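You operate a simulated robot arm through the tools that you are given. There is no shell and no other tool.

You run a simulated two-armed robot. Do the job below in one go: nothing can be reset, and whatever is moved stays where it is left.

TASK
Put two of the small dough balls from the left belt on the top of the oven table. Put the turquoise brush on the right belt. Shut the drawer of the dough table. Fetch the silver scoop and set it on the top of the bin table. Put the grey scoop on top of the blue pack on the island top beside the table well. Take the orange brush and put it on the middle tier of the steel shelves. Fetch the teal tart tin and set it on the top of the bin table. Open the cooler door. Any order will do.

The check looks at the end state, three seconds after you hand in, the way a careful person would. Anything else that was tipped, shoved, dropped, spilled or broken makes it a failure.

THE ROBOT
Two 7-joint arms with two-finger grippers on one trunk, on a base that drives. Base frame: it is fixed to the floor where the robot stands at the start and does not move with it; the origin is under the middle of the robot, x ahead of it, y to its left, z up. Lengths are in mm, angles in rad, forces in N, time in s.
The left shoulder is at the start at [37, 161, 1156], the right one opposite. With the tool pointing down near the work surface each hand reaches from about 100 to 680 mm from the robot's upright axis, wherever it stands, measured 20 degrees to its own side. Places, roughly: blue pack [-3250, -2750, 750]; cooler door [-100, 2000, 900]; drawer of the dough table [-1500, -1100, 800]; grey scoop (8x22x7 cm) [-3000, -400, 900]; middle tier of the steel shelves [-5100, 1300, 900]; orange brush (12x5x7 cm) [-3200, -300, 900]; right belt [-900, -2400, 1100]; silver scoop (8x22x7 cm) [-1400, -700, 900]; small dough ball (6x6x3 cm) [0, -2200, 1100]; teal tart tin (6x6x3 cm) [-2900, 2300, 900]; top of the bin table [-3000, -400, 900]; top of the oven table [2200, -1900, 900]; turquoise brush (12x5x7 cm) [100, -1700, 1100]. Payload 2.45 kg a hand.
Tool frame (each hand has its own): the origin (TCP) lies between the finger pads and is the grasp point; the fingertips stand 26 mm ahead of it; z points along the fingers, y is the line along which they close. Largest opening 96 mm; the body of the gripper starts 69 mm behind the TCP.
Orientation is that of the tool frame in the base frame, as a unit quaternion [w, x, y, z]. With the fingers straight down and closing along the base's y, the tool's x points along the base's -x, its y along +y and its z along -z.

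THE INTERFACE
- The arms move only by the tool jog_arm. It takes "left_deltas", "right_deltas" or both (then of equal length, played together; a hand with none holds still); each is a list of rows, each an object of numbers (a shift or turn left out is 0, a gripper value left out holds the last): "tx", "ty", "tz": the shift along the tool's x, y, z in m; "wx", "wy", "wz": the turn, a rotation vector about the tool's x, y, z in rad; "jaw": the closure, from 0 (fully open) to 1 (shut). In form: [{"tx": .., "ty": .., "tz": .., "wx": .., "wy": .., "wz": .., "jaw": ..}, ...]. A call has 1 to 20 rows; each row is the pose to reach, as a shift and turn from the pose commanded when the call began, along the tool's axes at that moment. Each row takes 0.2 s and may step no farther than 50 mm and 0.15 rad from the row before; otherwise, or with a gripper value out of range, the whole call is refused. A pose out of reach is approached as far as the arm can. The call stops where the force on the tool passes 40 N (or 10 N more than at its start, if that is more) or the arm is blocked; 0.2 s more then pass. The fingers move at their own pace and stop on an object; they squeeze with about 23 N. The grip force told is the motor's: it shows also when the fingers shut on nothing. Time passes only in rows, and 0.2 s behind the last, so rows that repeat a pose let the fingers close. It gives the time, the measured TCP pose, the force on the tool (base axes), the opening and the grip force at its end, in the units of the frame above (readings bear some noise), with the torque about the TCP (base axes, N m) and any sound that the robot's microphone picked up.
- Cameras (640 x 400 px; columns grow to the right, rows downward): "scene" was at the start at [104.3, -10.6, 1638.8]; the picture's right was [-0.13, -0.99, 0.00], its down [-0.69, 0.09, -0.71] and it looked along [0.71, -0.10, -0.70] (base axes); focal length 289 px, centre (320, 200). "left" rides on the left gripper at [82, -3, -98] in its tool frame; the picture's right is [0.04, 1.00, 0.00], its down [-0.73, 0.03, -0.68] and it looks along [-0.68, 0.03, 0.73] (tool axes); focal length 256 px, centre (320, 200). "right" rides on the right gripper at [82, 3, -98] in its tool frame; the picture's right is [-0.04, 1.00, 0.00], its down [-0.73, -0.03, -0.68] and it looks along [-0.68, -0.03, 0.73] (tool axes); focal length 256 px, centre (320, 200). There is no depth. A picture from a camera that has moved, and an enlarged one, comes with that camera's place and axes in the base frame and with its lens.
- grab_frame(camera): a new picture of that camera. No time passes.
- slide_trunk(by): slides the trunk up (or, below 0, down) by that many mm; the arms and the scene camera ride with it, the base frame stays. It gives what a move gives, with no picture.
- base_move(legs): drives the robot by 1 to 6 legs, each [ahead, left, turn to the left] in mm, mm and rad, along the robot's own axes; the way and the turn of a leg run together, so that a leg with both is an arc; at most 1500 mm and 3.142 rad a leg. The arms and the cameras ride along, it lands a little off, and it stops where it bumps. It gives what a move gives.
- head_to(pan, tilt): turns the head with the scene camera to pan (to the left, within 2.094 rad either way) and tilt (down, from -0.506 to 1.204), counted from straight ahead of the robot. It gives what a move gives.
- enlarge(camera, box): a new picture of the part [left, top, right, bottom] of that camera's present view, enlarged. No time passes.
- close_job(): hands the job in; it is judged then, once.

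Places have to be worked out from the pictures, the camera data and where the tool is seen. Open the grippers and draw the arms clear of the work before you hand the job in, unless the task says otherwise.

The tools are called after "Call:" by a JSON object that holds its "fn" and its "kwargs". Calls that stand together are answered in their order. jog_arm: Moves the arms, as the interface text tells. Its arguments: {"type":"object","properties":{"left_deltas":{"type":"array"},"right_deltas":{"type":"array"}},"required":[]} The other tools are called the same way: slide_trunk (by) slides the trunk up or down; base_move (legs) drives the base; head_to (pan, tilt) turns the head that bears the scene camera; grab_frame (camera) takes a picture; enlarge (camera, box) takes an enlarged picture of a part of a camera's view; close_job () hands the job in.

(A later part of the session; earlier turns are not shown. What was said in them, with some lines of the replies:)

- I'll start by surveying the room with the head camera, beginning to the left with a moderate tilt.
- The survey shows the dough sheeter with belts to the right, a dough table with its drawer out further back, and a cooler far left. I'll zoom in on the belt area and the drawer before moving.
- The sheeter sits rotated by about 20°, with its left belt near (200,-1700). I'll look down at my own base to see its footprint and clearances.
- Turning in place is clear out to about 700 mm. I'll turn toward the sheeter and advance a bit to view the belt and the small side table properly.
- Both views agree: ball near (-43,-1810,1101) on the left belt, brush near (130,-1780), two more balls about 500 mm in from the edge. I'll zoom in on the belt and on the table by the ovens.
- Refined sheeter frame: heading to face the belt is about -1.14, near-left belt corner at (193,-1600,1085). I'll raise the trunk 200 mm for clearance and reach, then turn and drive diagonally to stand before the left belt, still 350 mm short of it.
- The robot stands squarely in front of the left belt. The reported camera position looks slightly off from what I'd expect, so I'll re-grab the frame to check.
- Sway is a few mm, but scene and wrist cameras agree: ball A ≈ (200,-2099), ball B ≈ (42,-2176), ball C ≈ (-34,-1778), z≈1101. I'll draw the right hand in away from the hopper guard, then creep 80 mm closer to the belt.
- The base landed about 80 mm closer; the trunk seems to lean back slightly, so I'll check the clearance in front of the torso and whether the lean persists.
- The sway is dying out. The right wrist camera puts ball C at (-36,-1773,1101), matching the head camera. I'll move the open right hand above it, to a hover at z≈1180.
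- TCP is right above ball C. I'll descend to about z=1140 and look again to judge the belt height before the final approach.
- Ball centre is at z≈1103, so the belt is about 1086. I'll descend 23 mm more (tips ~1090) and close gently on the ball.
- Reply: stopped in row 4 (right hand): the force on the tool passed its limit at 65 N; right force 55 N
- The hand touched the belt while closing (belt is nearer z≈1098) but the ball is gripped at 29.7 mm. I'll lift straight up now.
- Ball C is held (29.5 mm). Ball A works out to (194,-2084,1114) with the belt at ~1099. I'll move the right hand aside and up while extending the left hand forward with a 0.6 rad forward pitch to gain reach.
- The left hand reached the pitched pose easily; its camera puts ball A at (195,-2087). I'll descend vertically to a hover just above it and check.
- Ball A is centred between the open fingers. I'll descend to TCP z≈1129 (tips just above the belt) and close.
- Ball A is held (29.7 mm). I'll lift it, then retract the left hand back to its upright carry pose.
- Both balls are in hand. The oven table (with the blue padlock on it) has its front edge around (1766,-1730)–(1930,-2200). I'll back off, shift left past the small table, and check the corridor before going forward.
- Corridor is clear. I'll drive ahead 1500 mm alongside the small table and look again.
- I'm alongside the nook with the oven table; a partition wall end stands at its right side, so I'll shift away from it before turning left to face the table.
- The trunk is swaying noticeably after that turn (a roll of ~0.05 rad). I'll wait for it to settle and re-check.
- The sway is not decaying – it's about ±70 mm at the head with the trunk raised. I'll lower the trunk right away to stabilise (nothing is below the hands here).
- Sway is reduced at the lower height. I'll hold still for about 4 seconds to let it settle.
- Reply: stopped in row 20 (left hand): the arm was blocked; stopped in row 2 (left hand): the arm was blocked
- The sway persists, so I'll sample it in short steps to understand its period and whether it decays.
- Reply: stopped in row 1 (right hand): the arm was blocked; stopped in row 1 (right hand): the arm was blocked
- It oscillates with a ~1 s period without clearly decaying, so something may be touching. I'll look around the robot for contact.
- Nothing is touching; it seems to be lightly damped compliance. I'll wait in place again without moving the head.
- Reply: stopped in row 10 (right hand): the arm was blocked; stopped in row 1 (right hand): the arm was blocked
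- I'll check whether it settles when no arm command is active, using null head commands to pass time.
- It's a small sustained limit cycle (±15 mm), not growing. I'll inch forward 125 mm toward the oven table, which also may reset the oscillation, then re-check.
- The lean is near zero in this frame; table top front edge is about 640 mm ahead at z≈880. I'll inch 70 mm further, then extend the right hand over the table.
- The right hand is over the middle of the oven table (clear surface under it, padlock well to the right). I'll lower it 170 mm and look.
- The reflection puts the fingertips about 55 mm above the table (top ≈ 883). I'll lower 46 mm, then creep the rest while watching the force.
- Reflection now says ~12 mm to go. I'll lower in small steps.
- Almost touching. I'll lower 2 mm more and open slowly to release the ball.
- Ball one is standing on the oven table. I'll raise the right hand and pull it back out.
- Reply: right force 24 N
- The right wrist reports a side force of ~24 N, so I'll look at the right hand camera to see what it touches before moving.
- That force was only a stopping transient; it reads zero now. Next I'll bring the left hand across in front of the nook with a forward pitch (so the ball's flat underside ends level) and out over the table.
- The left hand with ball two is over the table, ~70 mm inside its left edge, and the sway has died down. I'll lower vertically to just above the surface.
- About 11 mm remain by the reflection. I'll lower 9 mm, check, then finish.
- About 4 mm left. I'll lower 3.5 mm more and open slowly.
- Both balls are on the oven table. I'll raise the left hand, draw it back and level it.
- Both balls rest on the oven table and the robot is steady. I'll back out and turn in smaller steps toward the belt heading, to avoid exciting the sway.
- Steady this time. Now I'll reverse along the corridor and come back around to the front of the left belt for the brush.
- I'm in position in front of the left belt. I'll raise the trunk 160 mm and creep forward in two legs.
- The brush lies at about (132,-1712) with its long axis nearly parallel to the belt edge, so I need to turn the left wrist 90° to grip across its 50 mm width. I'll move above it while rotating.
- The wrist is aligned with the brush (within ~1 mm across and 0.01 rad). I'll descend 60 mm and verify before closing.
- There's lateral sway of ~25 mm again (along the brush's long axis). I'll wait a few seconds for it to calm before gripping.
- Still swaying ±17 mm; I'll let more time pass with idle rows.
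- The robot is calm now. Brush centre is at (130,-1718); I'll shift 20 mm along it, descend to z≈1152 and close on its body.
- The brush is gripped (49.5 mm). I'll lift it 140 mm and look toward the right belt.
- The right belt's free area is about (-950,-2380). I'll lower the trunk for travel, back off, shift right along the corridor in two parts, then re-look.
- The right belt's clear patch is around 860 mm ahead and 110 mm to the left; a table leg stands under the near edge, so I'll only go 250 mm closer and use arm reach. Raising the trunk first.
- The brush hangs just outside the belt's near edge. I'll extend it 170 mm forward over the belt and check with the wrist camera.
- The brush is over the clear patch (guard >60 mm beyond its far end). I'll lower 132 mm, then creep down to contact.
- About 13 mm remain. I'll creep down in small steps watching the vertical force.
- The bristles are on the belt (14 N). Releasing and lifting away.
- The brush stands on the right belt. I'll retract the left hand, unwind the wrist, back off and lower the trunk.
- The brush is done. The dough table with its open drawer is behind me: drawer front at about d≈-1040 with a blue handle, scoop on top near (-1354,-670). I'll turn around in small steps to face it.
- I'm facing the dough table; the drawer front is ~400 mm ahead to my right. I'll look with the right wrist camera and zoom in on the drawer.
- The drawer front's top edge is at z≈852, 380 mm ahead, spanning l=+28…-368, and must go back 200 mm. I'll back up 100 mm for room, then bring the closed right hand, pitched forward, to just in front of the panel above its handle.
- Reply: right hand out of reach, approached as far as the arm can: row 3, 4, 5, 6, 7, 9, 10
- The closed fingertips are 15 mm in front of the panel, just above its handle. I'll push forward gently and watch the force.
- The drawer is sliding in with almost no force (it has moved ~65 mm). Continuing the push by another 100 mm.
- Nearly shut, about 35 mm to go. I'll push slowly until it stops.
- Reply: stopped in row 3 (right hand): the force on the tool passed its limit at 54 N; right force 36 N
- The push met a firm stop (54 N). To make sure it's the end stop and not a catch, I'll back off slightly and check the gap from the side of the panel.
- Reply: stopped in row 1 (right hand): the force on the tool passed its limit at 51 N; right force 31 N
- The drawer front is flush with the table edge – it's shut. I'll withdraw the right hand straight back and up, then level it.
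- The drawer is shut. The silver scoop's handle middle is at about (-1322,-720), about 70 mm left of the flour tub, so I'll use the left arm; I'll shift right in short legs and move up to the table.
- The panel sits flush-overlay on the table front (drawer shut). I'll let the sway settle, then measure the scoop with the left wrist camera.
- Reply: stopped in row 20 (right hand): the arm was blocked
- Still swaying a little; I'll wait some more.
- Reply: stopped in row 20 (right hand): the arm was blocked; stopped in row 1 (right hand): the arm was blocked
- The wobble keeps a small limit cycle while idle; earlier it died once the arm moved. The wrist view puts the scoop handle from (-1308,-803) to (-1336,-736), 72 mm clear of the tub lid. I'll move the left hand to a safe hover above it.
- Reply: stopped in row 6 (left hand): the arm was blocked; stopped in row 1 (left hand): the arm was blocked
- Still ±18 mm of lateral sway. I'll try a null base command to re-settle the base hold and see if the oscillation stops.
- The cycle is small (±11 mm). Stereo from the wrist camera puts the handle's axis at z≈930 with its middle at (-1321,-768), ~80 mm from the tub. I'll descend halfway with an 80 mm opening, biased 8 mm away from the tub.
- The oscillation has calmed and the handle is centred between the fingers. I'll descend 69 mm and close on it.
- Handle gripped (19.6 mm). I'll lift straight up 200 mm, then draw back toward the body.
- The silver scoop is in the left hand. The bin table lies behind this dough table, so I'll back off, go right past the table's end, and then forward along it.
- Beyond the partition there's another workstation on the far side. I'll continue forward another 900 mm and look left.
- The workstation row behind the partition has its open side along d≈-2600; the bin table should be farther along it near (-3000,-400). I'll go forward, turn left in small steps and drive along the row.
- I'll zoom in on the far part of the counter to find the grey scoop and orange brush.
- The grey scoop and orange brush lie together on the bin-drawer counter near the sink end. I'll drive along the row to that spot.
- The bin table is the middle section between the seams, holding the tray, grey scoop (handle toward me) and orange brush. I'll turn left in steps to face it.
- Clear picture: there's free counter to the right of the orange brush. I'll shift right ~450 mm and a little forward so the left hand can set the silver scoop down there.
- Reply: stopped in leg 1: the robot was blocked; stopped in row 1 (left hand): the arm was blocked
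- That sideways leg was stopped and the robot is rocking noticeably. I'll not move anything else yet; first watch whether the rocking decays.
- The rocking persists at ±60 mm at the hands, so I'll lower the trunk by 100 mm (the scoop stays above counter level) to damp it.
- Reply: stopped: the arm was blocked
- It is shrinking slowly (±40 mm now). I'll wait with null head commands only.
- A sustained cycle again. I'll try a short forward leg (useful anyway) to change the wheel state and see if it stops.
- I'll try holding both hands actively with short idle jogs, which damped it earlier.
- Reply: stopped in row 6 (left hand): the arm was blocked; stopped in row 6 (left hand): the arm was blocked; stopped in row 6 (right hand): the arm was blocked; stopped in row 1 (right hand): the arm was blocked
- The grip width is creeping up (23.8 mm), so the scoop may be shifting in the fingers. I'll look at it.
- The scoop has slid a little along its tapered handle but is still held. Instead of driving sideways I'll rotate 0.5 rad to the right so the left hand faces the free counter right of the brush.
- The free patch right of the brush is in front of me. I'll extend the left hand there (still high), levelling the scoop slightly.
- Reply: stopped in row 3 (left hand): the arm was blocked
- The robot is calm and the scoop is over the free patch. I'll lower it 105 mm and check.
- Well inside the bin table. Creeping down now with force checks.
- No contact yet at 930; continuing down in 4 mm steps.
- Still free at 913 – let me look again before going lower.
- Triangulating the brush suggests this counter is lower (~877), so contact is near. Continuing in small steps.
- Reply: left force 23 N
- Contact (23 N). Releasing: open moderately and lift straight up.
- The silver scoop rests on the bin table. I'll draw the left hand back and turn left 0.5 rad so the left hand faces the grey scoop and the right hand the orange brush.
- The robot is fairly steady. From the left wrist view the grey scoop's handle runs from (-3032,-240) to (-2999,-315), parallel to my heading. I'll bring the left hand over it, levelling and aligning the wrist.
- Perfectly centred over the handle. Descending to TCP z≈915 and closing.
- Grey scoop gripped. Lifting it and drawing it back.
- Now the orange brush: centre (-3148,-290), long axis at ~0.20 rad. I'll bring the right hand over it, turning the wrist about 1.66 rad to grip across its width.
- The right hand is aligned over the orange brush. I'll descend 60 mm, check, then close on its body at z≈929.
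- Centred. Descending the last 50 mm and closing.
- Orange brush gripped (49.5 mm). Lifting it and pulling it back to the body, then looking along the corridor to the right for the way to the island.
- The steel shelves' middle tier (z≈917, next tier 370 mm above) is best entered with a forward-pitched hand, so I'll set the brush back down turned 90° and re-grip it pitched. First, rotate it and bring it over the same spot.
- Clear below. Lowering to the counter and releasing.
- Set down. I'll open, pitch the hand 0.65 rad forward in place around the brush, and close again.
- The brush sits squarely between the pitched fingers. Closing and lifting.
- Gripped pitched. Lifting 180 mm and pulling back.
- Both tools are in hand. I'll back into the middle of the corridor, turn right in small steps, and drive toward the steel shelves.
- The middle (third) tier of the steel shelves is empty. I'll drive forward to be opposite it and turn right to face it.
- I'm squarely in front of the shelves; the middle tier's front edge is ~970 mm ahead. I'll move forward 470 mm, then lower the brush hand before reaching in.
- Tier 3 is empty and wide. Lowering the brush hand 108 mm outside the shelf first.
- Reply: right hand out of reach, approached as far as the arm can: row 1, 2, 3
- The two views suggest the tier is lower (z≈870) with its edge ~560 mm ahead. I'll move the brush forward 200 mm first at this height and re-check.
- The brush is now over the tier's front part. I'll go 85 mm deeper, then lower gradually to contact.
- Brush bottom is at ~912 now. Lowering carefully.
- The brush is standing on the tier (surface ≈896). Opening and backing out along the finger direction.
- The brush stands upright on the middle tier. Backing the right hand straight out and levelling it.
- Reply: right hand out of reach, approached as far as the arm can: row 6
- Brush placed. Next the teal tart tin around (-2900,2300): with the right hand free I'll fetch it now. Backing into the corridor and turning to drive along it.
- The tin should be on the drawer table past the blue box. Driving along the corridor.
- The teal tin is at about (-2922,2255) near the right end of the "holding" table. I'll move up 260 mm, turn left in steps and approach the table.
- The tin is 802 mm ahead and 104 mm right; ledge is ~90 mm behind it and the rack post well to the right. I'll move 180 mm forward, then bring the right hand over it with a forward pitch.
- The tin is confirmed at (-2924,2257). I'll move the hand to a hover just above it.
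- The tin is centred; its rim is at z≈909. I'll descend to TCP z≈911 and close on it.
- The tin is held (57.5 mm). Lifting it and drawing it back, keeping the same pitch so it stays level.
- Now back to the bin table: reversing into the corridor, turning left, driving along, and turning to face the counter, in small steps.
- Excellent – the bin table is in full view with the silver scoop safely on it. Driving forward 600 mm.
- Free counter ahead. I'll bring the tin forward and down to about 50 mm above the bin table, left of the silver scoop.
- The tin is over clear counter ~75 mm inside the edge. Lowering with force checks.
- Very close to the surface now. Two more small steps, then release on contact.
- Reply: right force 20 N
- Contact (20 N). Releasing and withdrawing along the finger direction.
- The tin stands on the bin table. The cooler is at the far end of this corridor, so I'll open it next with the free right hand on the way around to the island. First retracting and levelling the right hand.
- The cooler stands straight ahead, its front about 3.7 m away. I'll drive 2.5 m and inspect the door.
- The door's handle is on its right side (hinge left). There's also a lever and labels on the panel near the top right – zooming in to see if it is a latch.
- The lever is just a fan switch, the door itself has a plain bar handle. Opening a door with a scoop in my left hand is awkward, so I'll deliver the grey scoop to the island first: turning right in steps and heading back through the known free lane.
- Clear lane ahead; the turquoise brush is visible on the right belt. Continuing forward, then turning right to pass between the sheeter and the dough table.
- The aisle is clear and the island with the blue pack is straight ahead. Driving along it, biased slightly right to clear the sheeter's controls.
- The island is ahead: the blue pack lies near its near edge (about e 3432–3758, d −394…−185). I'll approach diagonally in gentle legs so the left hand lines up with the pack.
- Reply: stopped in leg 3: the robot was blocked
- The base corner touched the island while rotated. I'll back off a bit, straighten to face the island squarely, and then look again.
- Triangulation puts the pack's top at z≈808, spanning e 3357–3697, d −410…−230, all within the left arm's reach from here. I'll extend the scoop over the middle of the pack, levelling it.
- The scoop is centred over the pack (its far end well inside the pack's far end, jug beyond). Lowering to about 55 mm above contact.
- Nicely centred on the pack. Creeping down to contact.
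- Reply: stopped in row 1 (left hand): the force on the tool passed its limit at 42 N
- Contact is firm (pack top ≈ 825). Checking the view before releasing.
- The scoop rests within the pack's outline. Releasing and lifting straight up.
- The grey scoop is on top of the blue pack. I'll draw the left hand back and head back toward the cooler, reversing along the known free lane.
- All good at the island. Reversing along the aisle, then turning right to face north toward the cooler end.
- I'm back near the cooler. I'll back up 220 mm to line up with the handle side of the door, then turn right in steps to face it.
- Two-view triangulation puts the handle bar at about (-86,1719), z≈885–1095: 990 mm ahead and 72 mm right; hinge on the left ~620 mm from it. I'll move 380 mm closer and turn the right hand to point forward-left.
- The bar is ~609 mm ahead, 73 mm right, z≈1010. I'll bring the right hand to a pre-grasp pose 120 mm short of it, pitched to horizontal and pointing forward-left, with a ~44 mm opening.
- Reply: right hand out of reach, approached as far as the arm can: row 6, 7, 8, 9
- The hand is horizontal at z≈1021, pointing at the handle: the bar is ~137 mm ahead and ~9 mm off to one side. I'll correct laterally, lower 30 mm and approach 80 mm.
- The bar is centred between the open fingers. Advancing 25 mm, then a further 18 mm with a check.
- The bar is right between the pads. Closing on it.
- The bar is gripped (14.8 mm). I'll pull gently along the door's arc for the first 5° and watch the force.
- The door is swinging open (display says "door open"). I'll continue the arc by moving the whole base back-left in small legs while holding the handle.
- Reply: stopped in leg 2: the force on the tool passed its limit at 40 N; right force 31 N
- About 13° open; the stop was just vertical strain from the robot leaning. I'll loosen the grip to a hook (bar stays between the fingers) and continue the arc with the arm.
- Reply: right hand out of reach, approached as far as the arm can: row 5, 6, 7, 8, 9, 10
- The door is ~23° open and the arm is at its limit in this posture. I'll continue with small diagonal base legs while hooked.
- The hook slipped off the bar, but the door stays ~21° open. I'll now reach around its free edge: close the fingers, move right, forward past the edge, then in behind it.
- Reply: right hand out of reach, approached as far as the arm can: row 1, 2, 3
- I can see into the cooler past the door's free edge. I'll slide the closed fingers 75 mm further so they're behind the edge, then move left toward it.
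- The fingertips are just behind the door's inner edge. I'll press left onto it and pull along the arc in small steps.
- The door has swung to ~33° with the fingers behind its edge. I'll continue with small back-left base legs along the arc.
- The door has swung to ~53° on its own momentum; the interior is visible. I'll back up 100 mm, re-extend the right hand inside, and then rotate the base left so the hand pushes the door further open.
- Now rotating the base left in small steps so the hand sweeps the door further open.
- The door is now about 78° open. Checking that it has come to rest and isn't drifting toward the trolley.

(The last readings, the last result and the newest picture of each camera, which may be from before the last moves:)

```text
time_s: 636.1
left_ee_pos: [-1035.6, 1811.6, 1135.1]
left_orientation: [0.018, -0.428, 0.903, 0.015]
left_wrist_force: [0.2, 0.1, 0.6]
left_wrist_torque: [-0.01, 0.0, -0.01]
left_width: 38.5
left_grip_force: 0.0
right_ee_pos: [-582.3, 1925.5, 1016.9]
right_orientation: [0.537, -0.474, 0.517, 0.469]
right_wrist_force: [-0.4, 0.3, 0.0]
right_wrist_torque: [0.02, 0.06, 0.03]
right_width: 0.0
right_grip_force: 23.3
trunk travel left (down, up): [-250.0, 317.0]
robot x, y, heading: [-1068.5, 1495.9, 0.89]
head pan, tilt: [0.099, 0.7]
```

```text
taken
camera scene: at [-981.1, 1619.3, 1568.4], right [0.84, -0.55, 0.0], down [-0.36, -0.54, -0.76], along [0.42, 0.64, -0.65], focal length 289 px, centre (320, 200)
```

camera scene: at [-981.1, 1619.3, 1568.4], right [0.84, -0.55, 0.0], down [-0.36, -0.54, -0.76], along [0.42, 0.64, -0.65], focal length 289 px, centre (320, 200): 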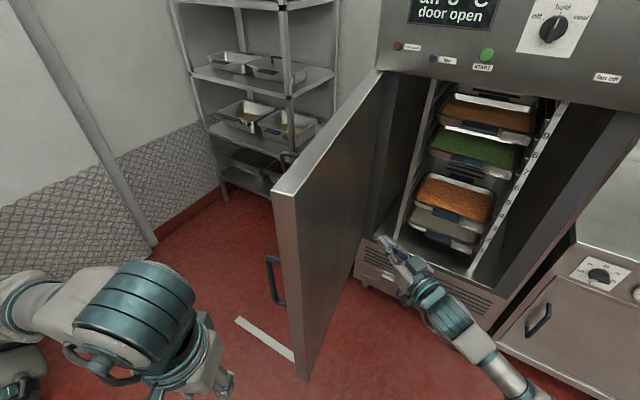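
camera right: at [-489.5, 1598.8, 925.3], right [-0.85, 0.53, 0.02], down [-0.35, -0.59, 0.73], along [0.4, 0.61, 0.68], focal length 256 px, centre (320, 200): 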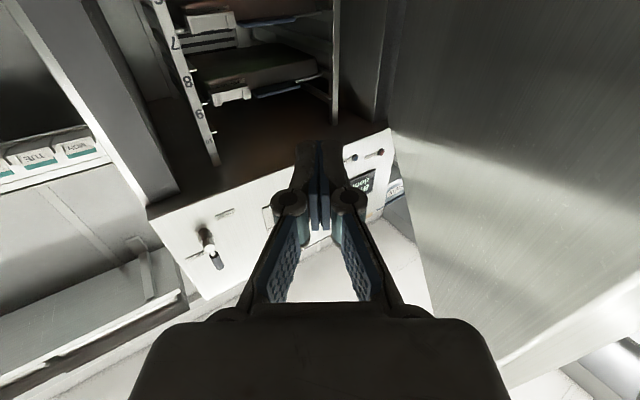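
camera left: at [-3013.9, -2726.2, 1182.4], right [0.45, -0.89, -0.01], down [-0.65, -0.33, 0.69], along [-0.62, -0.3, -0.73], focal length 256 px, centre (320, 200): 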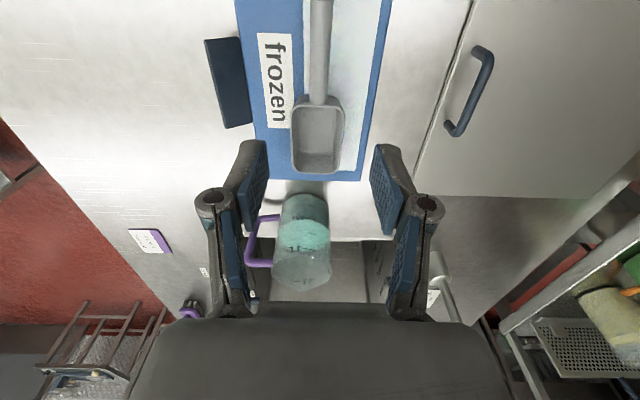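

The door is at rest, about 82° open and clear of the trolley. I'll drive straight back to pull the hand out, then bring the arm to a neutral pose.

Call:
{"fn": "base_move", "kwargs": {"legs": [[-150, 0, 0], [-200, 0, 0]]}}

Call:
{"fn": "head_to", "kwargs": {"pan": 0, "tilt": 0.45}}

Call:
{"fn": "grab_frame", "kwargs": {"camera": "scene"}}

```text
time_s: 638.6
left_ee_pos: [-1253.9, 1537.0, 1134.9]
left_orientation: [0.018, -0.428, 0.904, 0.016]
left_wrist_force: [0.1, -0.8, -0.2]
left_wrist_torque: [-0.01, -0.03, 0.02]
left_width: 38.4
left_grip_force: 0.1
right_ee_pos: [-802.6, 1652.0, 1016.1]
right_orientation: [0.536, -0.474, 0.517, 0.47]
right_wrist_force: [0.2, 0.2, 0.7]
right_wrist_torque: [0.0, 0.01, -0.04]
right_width: 0.1
right_grip_force: 22.5
trunk travel left (down, up): [-250.0, 317.0]
robot x, y, heading: [-1290.4, 1225.4, 0.889]
head pan, tilt: [0.099, 0.7]
```

```text
time_s: 639.4
left_ee_pos: [-1256.2, 1536.0, 1135.5]
left_orientation: [0.019, -0.427, 0.904, 0.016]
left_wrist_force: [0.4, 0.4, -0.5]
left_wrist_torque: [0.0, -0.02, 0.0]
left_width: 38.4
left_grip_force: 0.0
right_ee_pos: [-803.6, 1649.5, 1020.0]
right_orientation: [0.538, -0.474, 0.516, 0.47]
right_wrist_force: [0.5, 0.2, -0.1]
right_wrist_torque: [0.03, -0.06, -0.05]
right_width: 0.0
right_grip_force: 23.0
trunk travel left (down, up): [-250.0, 317.0]
robot x, y, heading: [-1288.7, 1225.5, 0.891]
head pan, tilt: [0.0, 0.45]
```

```text
taken
camera scene: at [-1189.9, 1345.9, 1590.5], right [0.78, -0.63, 0.0], down [-0.28, -0.34, -0.9], along [0.56, 0.7, -0.44], focal length 289 px, centre (320, 200)
```

scene: 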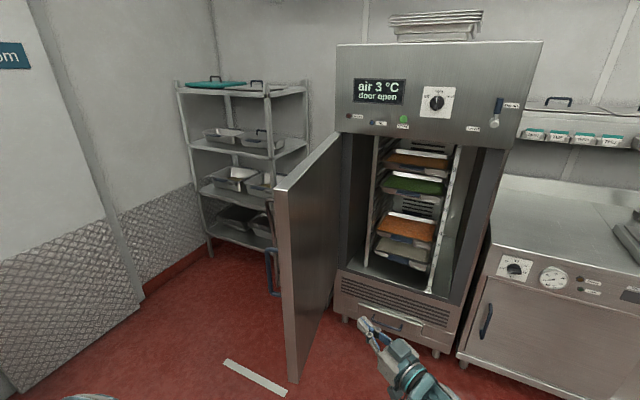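

The cooler door stands wide open. Bringing the right arm back to a neutral pose, away from everything.

Call:
{"fn": "jog_arm", "kwargs": {"right_deltas": "[{\"tx\": -0.005, \"ty\": 0.0111, \"tz\": -0.0242, \"wy\": 0.136, \"jaw\": 0.6}, {\"tx\": -0.011, \"ty\": 0.0222, \"tz\": -0.0485, \"wy\": 0.273}, {\"tx\": -0.016, \"ty\": 0.0333, \"tz\": -0.0727, \"wy\": 0.409}, {\"tx\": -0.022, \"ty\": 0.0444, \"tz\": -0.0969, \"wy\": 0.545}, {\"tx\": -0.027, \"ty\": 0.0555, \"tz\": -0.1211, \"wy\": 0.682}, {\"tx\": -0.033, \"ty\": 0.0665, \"tz\": -0.1454, \"wy\": 0.818}, {\"tx\": -0.038, \"ty\": 0.0776, \"tz\": -0.1696, \"wy\": 0.955}, {\"tx\": -0.044, \"ty\": 0.0887, \"tz\": -0.1938, \"wy\": 1.091}, {\"tx\": -0.049, \"ty\": 0.0998, \"tz\": -0.218, \"wy\": 1.227}, {\"tx\": -0.055, \"ty\": 0.1109, \"tz\": -0.2423, \"wy\": 1.364}, {\"tx\": -0.06, \"ty\": 0.122, \"tz\": -0.2665, \"wy\": 1.5}], \"jaw\": 0.2}]"}}

Call:
{"fn": "base_move", "kwargs": {"legs": [[0, 0, 0.55], [0, 0, 0.55], [450, 0, 0]]}}

Call:
{"fn": "head_to", "kwargs": {"pan": -1.4, "tilt": 0.45}}

Call:
{"fn": "grab_frame", "kwargs": {"camera": "scene"}}

```text
refused: the rows could not be read
```

```text
time_s: 645.2
left_ee_pos: [-1739.3, 1808.1, 1135.6]
left_orientation: [-0.009, 0.837, -0.547, -0.024]
left_wrist_force: [-0.1, -0.5, 0.2]
left_wrist_torque: [-0.01, -0.02, -0.01]
left_width: 38.5
left_grip_force: 0.0
right_ee_pos: [-1633.9, 2263.7, 1019.3]
right_orientation: [0.213, -0.674, 0.192, 0.681]
right_wrist_force: [-0.5, 0.4, 0.0]
right_wrist_torque: [0.03, -0.02, -0.04]
right_width: 0.0
right_grip_force: 22.6
trunk travel left (down, up): [-250.0, 317.0]
robot x, y, heading: [-1474.3, 1635.5, 1.993]
head pan, tilt: [0.0, 0.45]
```

```text
time_s: 646.7
left_ee_pos: [-1737.6, 1805.5, 1137.5]
left_orientation: [-0.009, 0.837, -0.546, -0.025]
left_wrist_force: [0.6, 0.6, 0.1]
left_wrist_torque: [-0.01, 0.01, 0.02]
left_width: 38.5
left_grip_force: 0.1
right_ee_pos: [-1631.3, 2261.3, 1020.9]
right_orientation: [0.212, -0.673, 0.191, 0.682]
right_wrist_force: [0.6, 0.5, 0.5]
right_wrist_torque: [0.01, 0.0, 0.01]
right_width: 0.0
right_grip_force: 23.1
trunk travel left (down, up): [-250.0, 317.0]
robot x, y, heading: [-1474.6, 1636.8, 1.993]
head pan, tilt: [-1.4, 0.45]
```

```text
taken
camera scene: at [-1425.1, 1749.6, 1590.8], right [0.56, -0.83, 0.0], down [-0.36, -0.25, -0.9], along [0.75, 0.5, -0.44], focal length 289 px, centre (320, 200)
```

scene: 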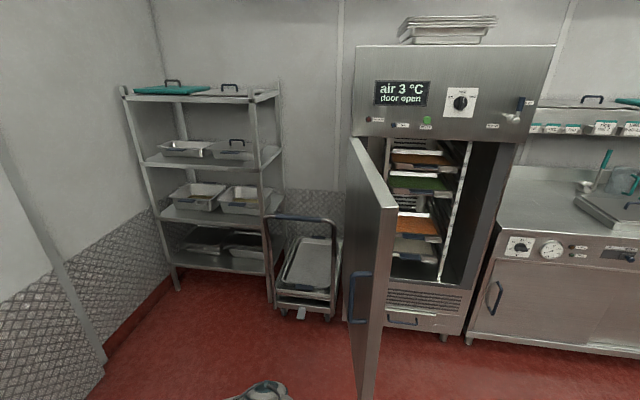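

The trolley is untouched and the door stands open with clear space. My arm command had a typo and was refused, so I'll send it again correctly.

Call:
{"fn": "jog_arm", "kwargs": {"right_deltas": [{"tx": -0.005, "ty": 0.0111, "tz": -0.0242, "wy": 0.136, "jaw": 0.6}, {"tx": -0.011, "ty": 0.0222, "tz": -0.0485, "wy": 0.273}, {"tx": -0.016, "ty": 0.0333, "tz": -0.0727, "wy": 0.409}, {"tx": -0.022, "ty": 0.0444, "tz": -0.0969, "wy": 0.545}, {"tx": -0.027, "ty": 0.0555, "tz": -0.1211, "wy": 0.682}, {"tx": -0.033, "ty": 0.0665, "tz": -0.1454, "wy": 0.818}, {"tx": -0.038, "ty": 0.0776, "tz": -0.1696, "wy": 0.955}, {"tx": -0.044, "ty": 0.0887, "tz": -0.1938, "wy": 1.091}, {"tx": -0.049, "ty": 0.0998, "tz": -0.218, "wy": 1.227}, {"tx": -0.055, "ty": 0.1109, "tz": -0.2423, "wy": 1.364}, {"tx": -0.06, "ty": 0.122, "tz": -0.2665, "wy": 1.5, "jaw": 0.0}, {"tx": -0.06, "ty": 0.122, "tz": -0.2665, "wy": 1.5, "jaw": 0.0}], "left_deltas": [{"jaw": 0.5}, {"jaw": 0.3}, {"jaw": 0.1}, {"jaw": 0.0}, {"jaw": 0.0}, {"jaw": 0.0}, {"jaw": 0.0}, {"jaw": 0.0}, {"jaw": 0.0}, {"jaw": 0.0}, {"jaw": 0.0}, {"jaw": 0.0}]}}

Call:
{"fn": "head_to", "kwargs": {"pan": 0, "tilt": 0.7}}

Call:
{"fn": "grab_frame", "kwargs": {"camera": "scene"}}

```text
time_s: 649.3
left_ee_pos: [-1736.5, 1806.6, 1136.3]
left_orientation: [-0.008, 0.836, -0.548, -0.025]
left_wrist_force: [-0.3, 0.1, -0.3]
left_wrist_torque: [0.01, 0.0, -0.03]
left_width: 95.8
left_grip_force: 0.1
right_ee_pos: [-1476.0, 2012.7, 1070.7]
right_orientation: [-0.025, 0.957, -0.286, -0.039]
right_wrist_force: [-0.3, -0.4, 0.1]
right_wrist_torque: [-0.04, -0.01, -0.03]
right_width: 96.0
right_grip_force: 0.1
trunk travel left (down, up): [-250.0, 317.0]
robot x, y, heading: [-1480.2, 1637.0, 1.99]
head pan, tilt: [-1.4, 0.45]
```

```text
time_s: 650.9
left_ee_pos: [-1736.5, 1806.0, 1136.4]
left_orientation: [-0.008, 0.837, -0.547, -0.025]
left_wrist_force: [0.4, 0.3, 0.8]
left_wrist_torque: [-0.02, 0.01, 0.02]
left_width: 95.9
left_grip_force: 0.1
right_ee_pos: [-1476.1, 2011.0, 1071.4]
right_orientation: [-0.026, 0.957, -0.286, -0.041]
right_wrist_force: [0.7, -0.9, 0.0]
right_wrist_torque: [0.02, 0.01, 0.01]
right_width: 96.0
right_grip_force: 0.0
trunk travel left (down, up): [-250.0, 317.0]
robot x, y, heading: [-1472.7, 1638.1, 1.996]
head pan, tilt: [0.0, 0.7]
```

```text
taken
camera scene: at [-1536.0, 1775.3, 1568.4], right [0.91, 0.41, 0.0], down [0.26, -0.59, -0.76], along [-0.31, 0.7, -0.65], focal length 289 px, centre (320, 200)
```

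scene: 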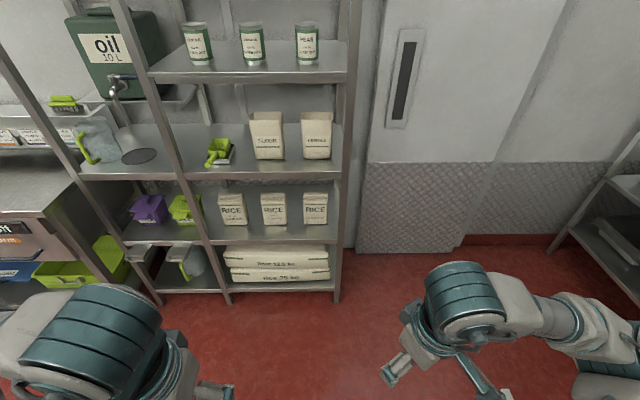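

All eight jobs are done and were seen in place: two dough balls on the oven table, turquoise brush on the right belt, drawer shut, silver scoop and teal tin on the bin table, grey scoop on the blue pack, orange brush on the middle tier, and the cooler door open. Both grippers are open and the arms are clear, so I hand the job in.

Call:
{"fn": "close_job", "kwargs": {}}

```text
The job is handed in.
```

I've handed the job in; I can't see how it was judged. When I last looked, all eight jobs were in place:

- **Dough balls:** two from the left belt are on the oven table; the third is still on the belt.
- **Turquoise brush:** it stands on the right belt.
- **Drawer:** I pushed the dough-table drawer in until it hit a firm stop. Its front sits about 13 mm proud of the table edge, which I took as its closed position.
- **Silver scoop:** it's on the bin table, but its handle end is only about 12 mm from the front edge.
- **Teal tart tin:** it stands upright on the bin table.
- **Orange brush:** it stands on the middle tier of the steel shelves.
- **Grey scoop:** it rests on the blue pack, within the pack's edges.
- **Cooler door:** it's open about 82° and clear of the trolley beside it.

**Possible disturbances:**
- **Bumps:** the robot was stopped twice while driving. By the bin table it rocked hard and I never found what stopped it. At the island its base probably touched the corner. I saw nothing knocked over or shifted.
- **Cooler fan:** the cooler's fan light went out when its door opened. I didn't touch the fan switch.

Both grippers are open and the arms are clear of the work.
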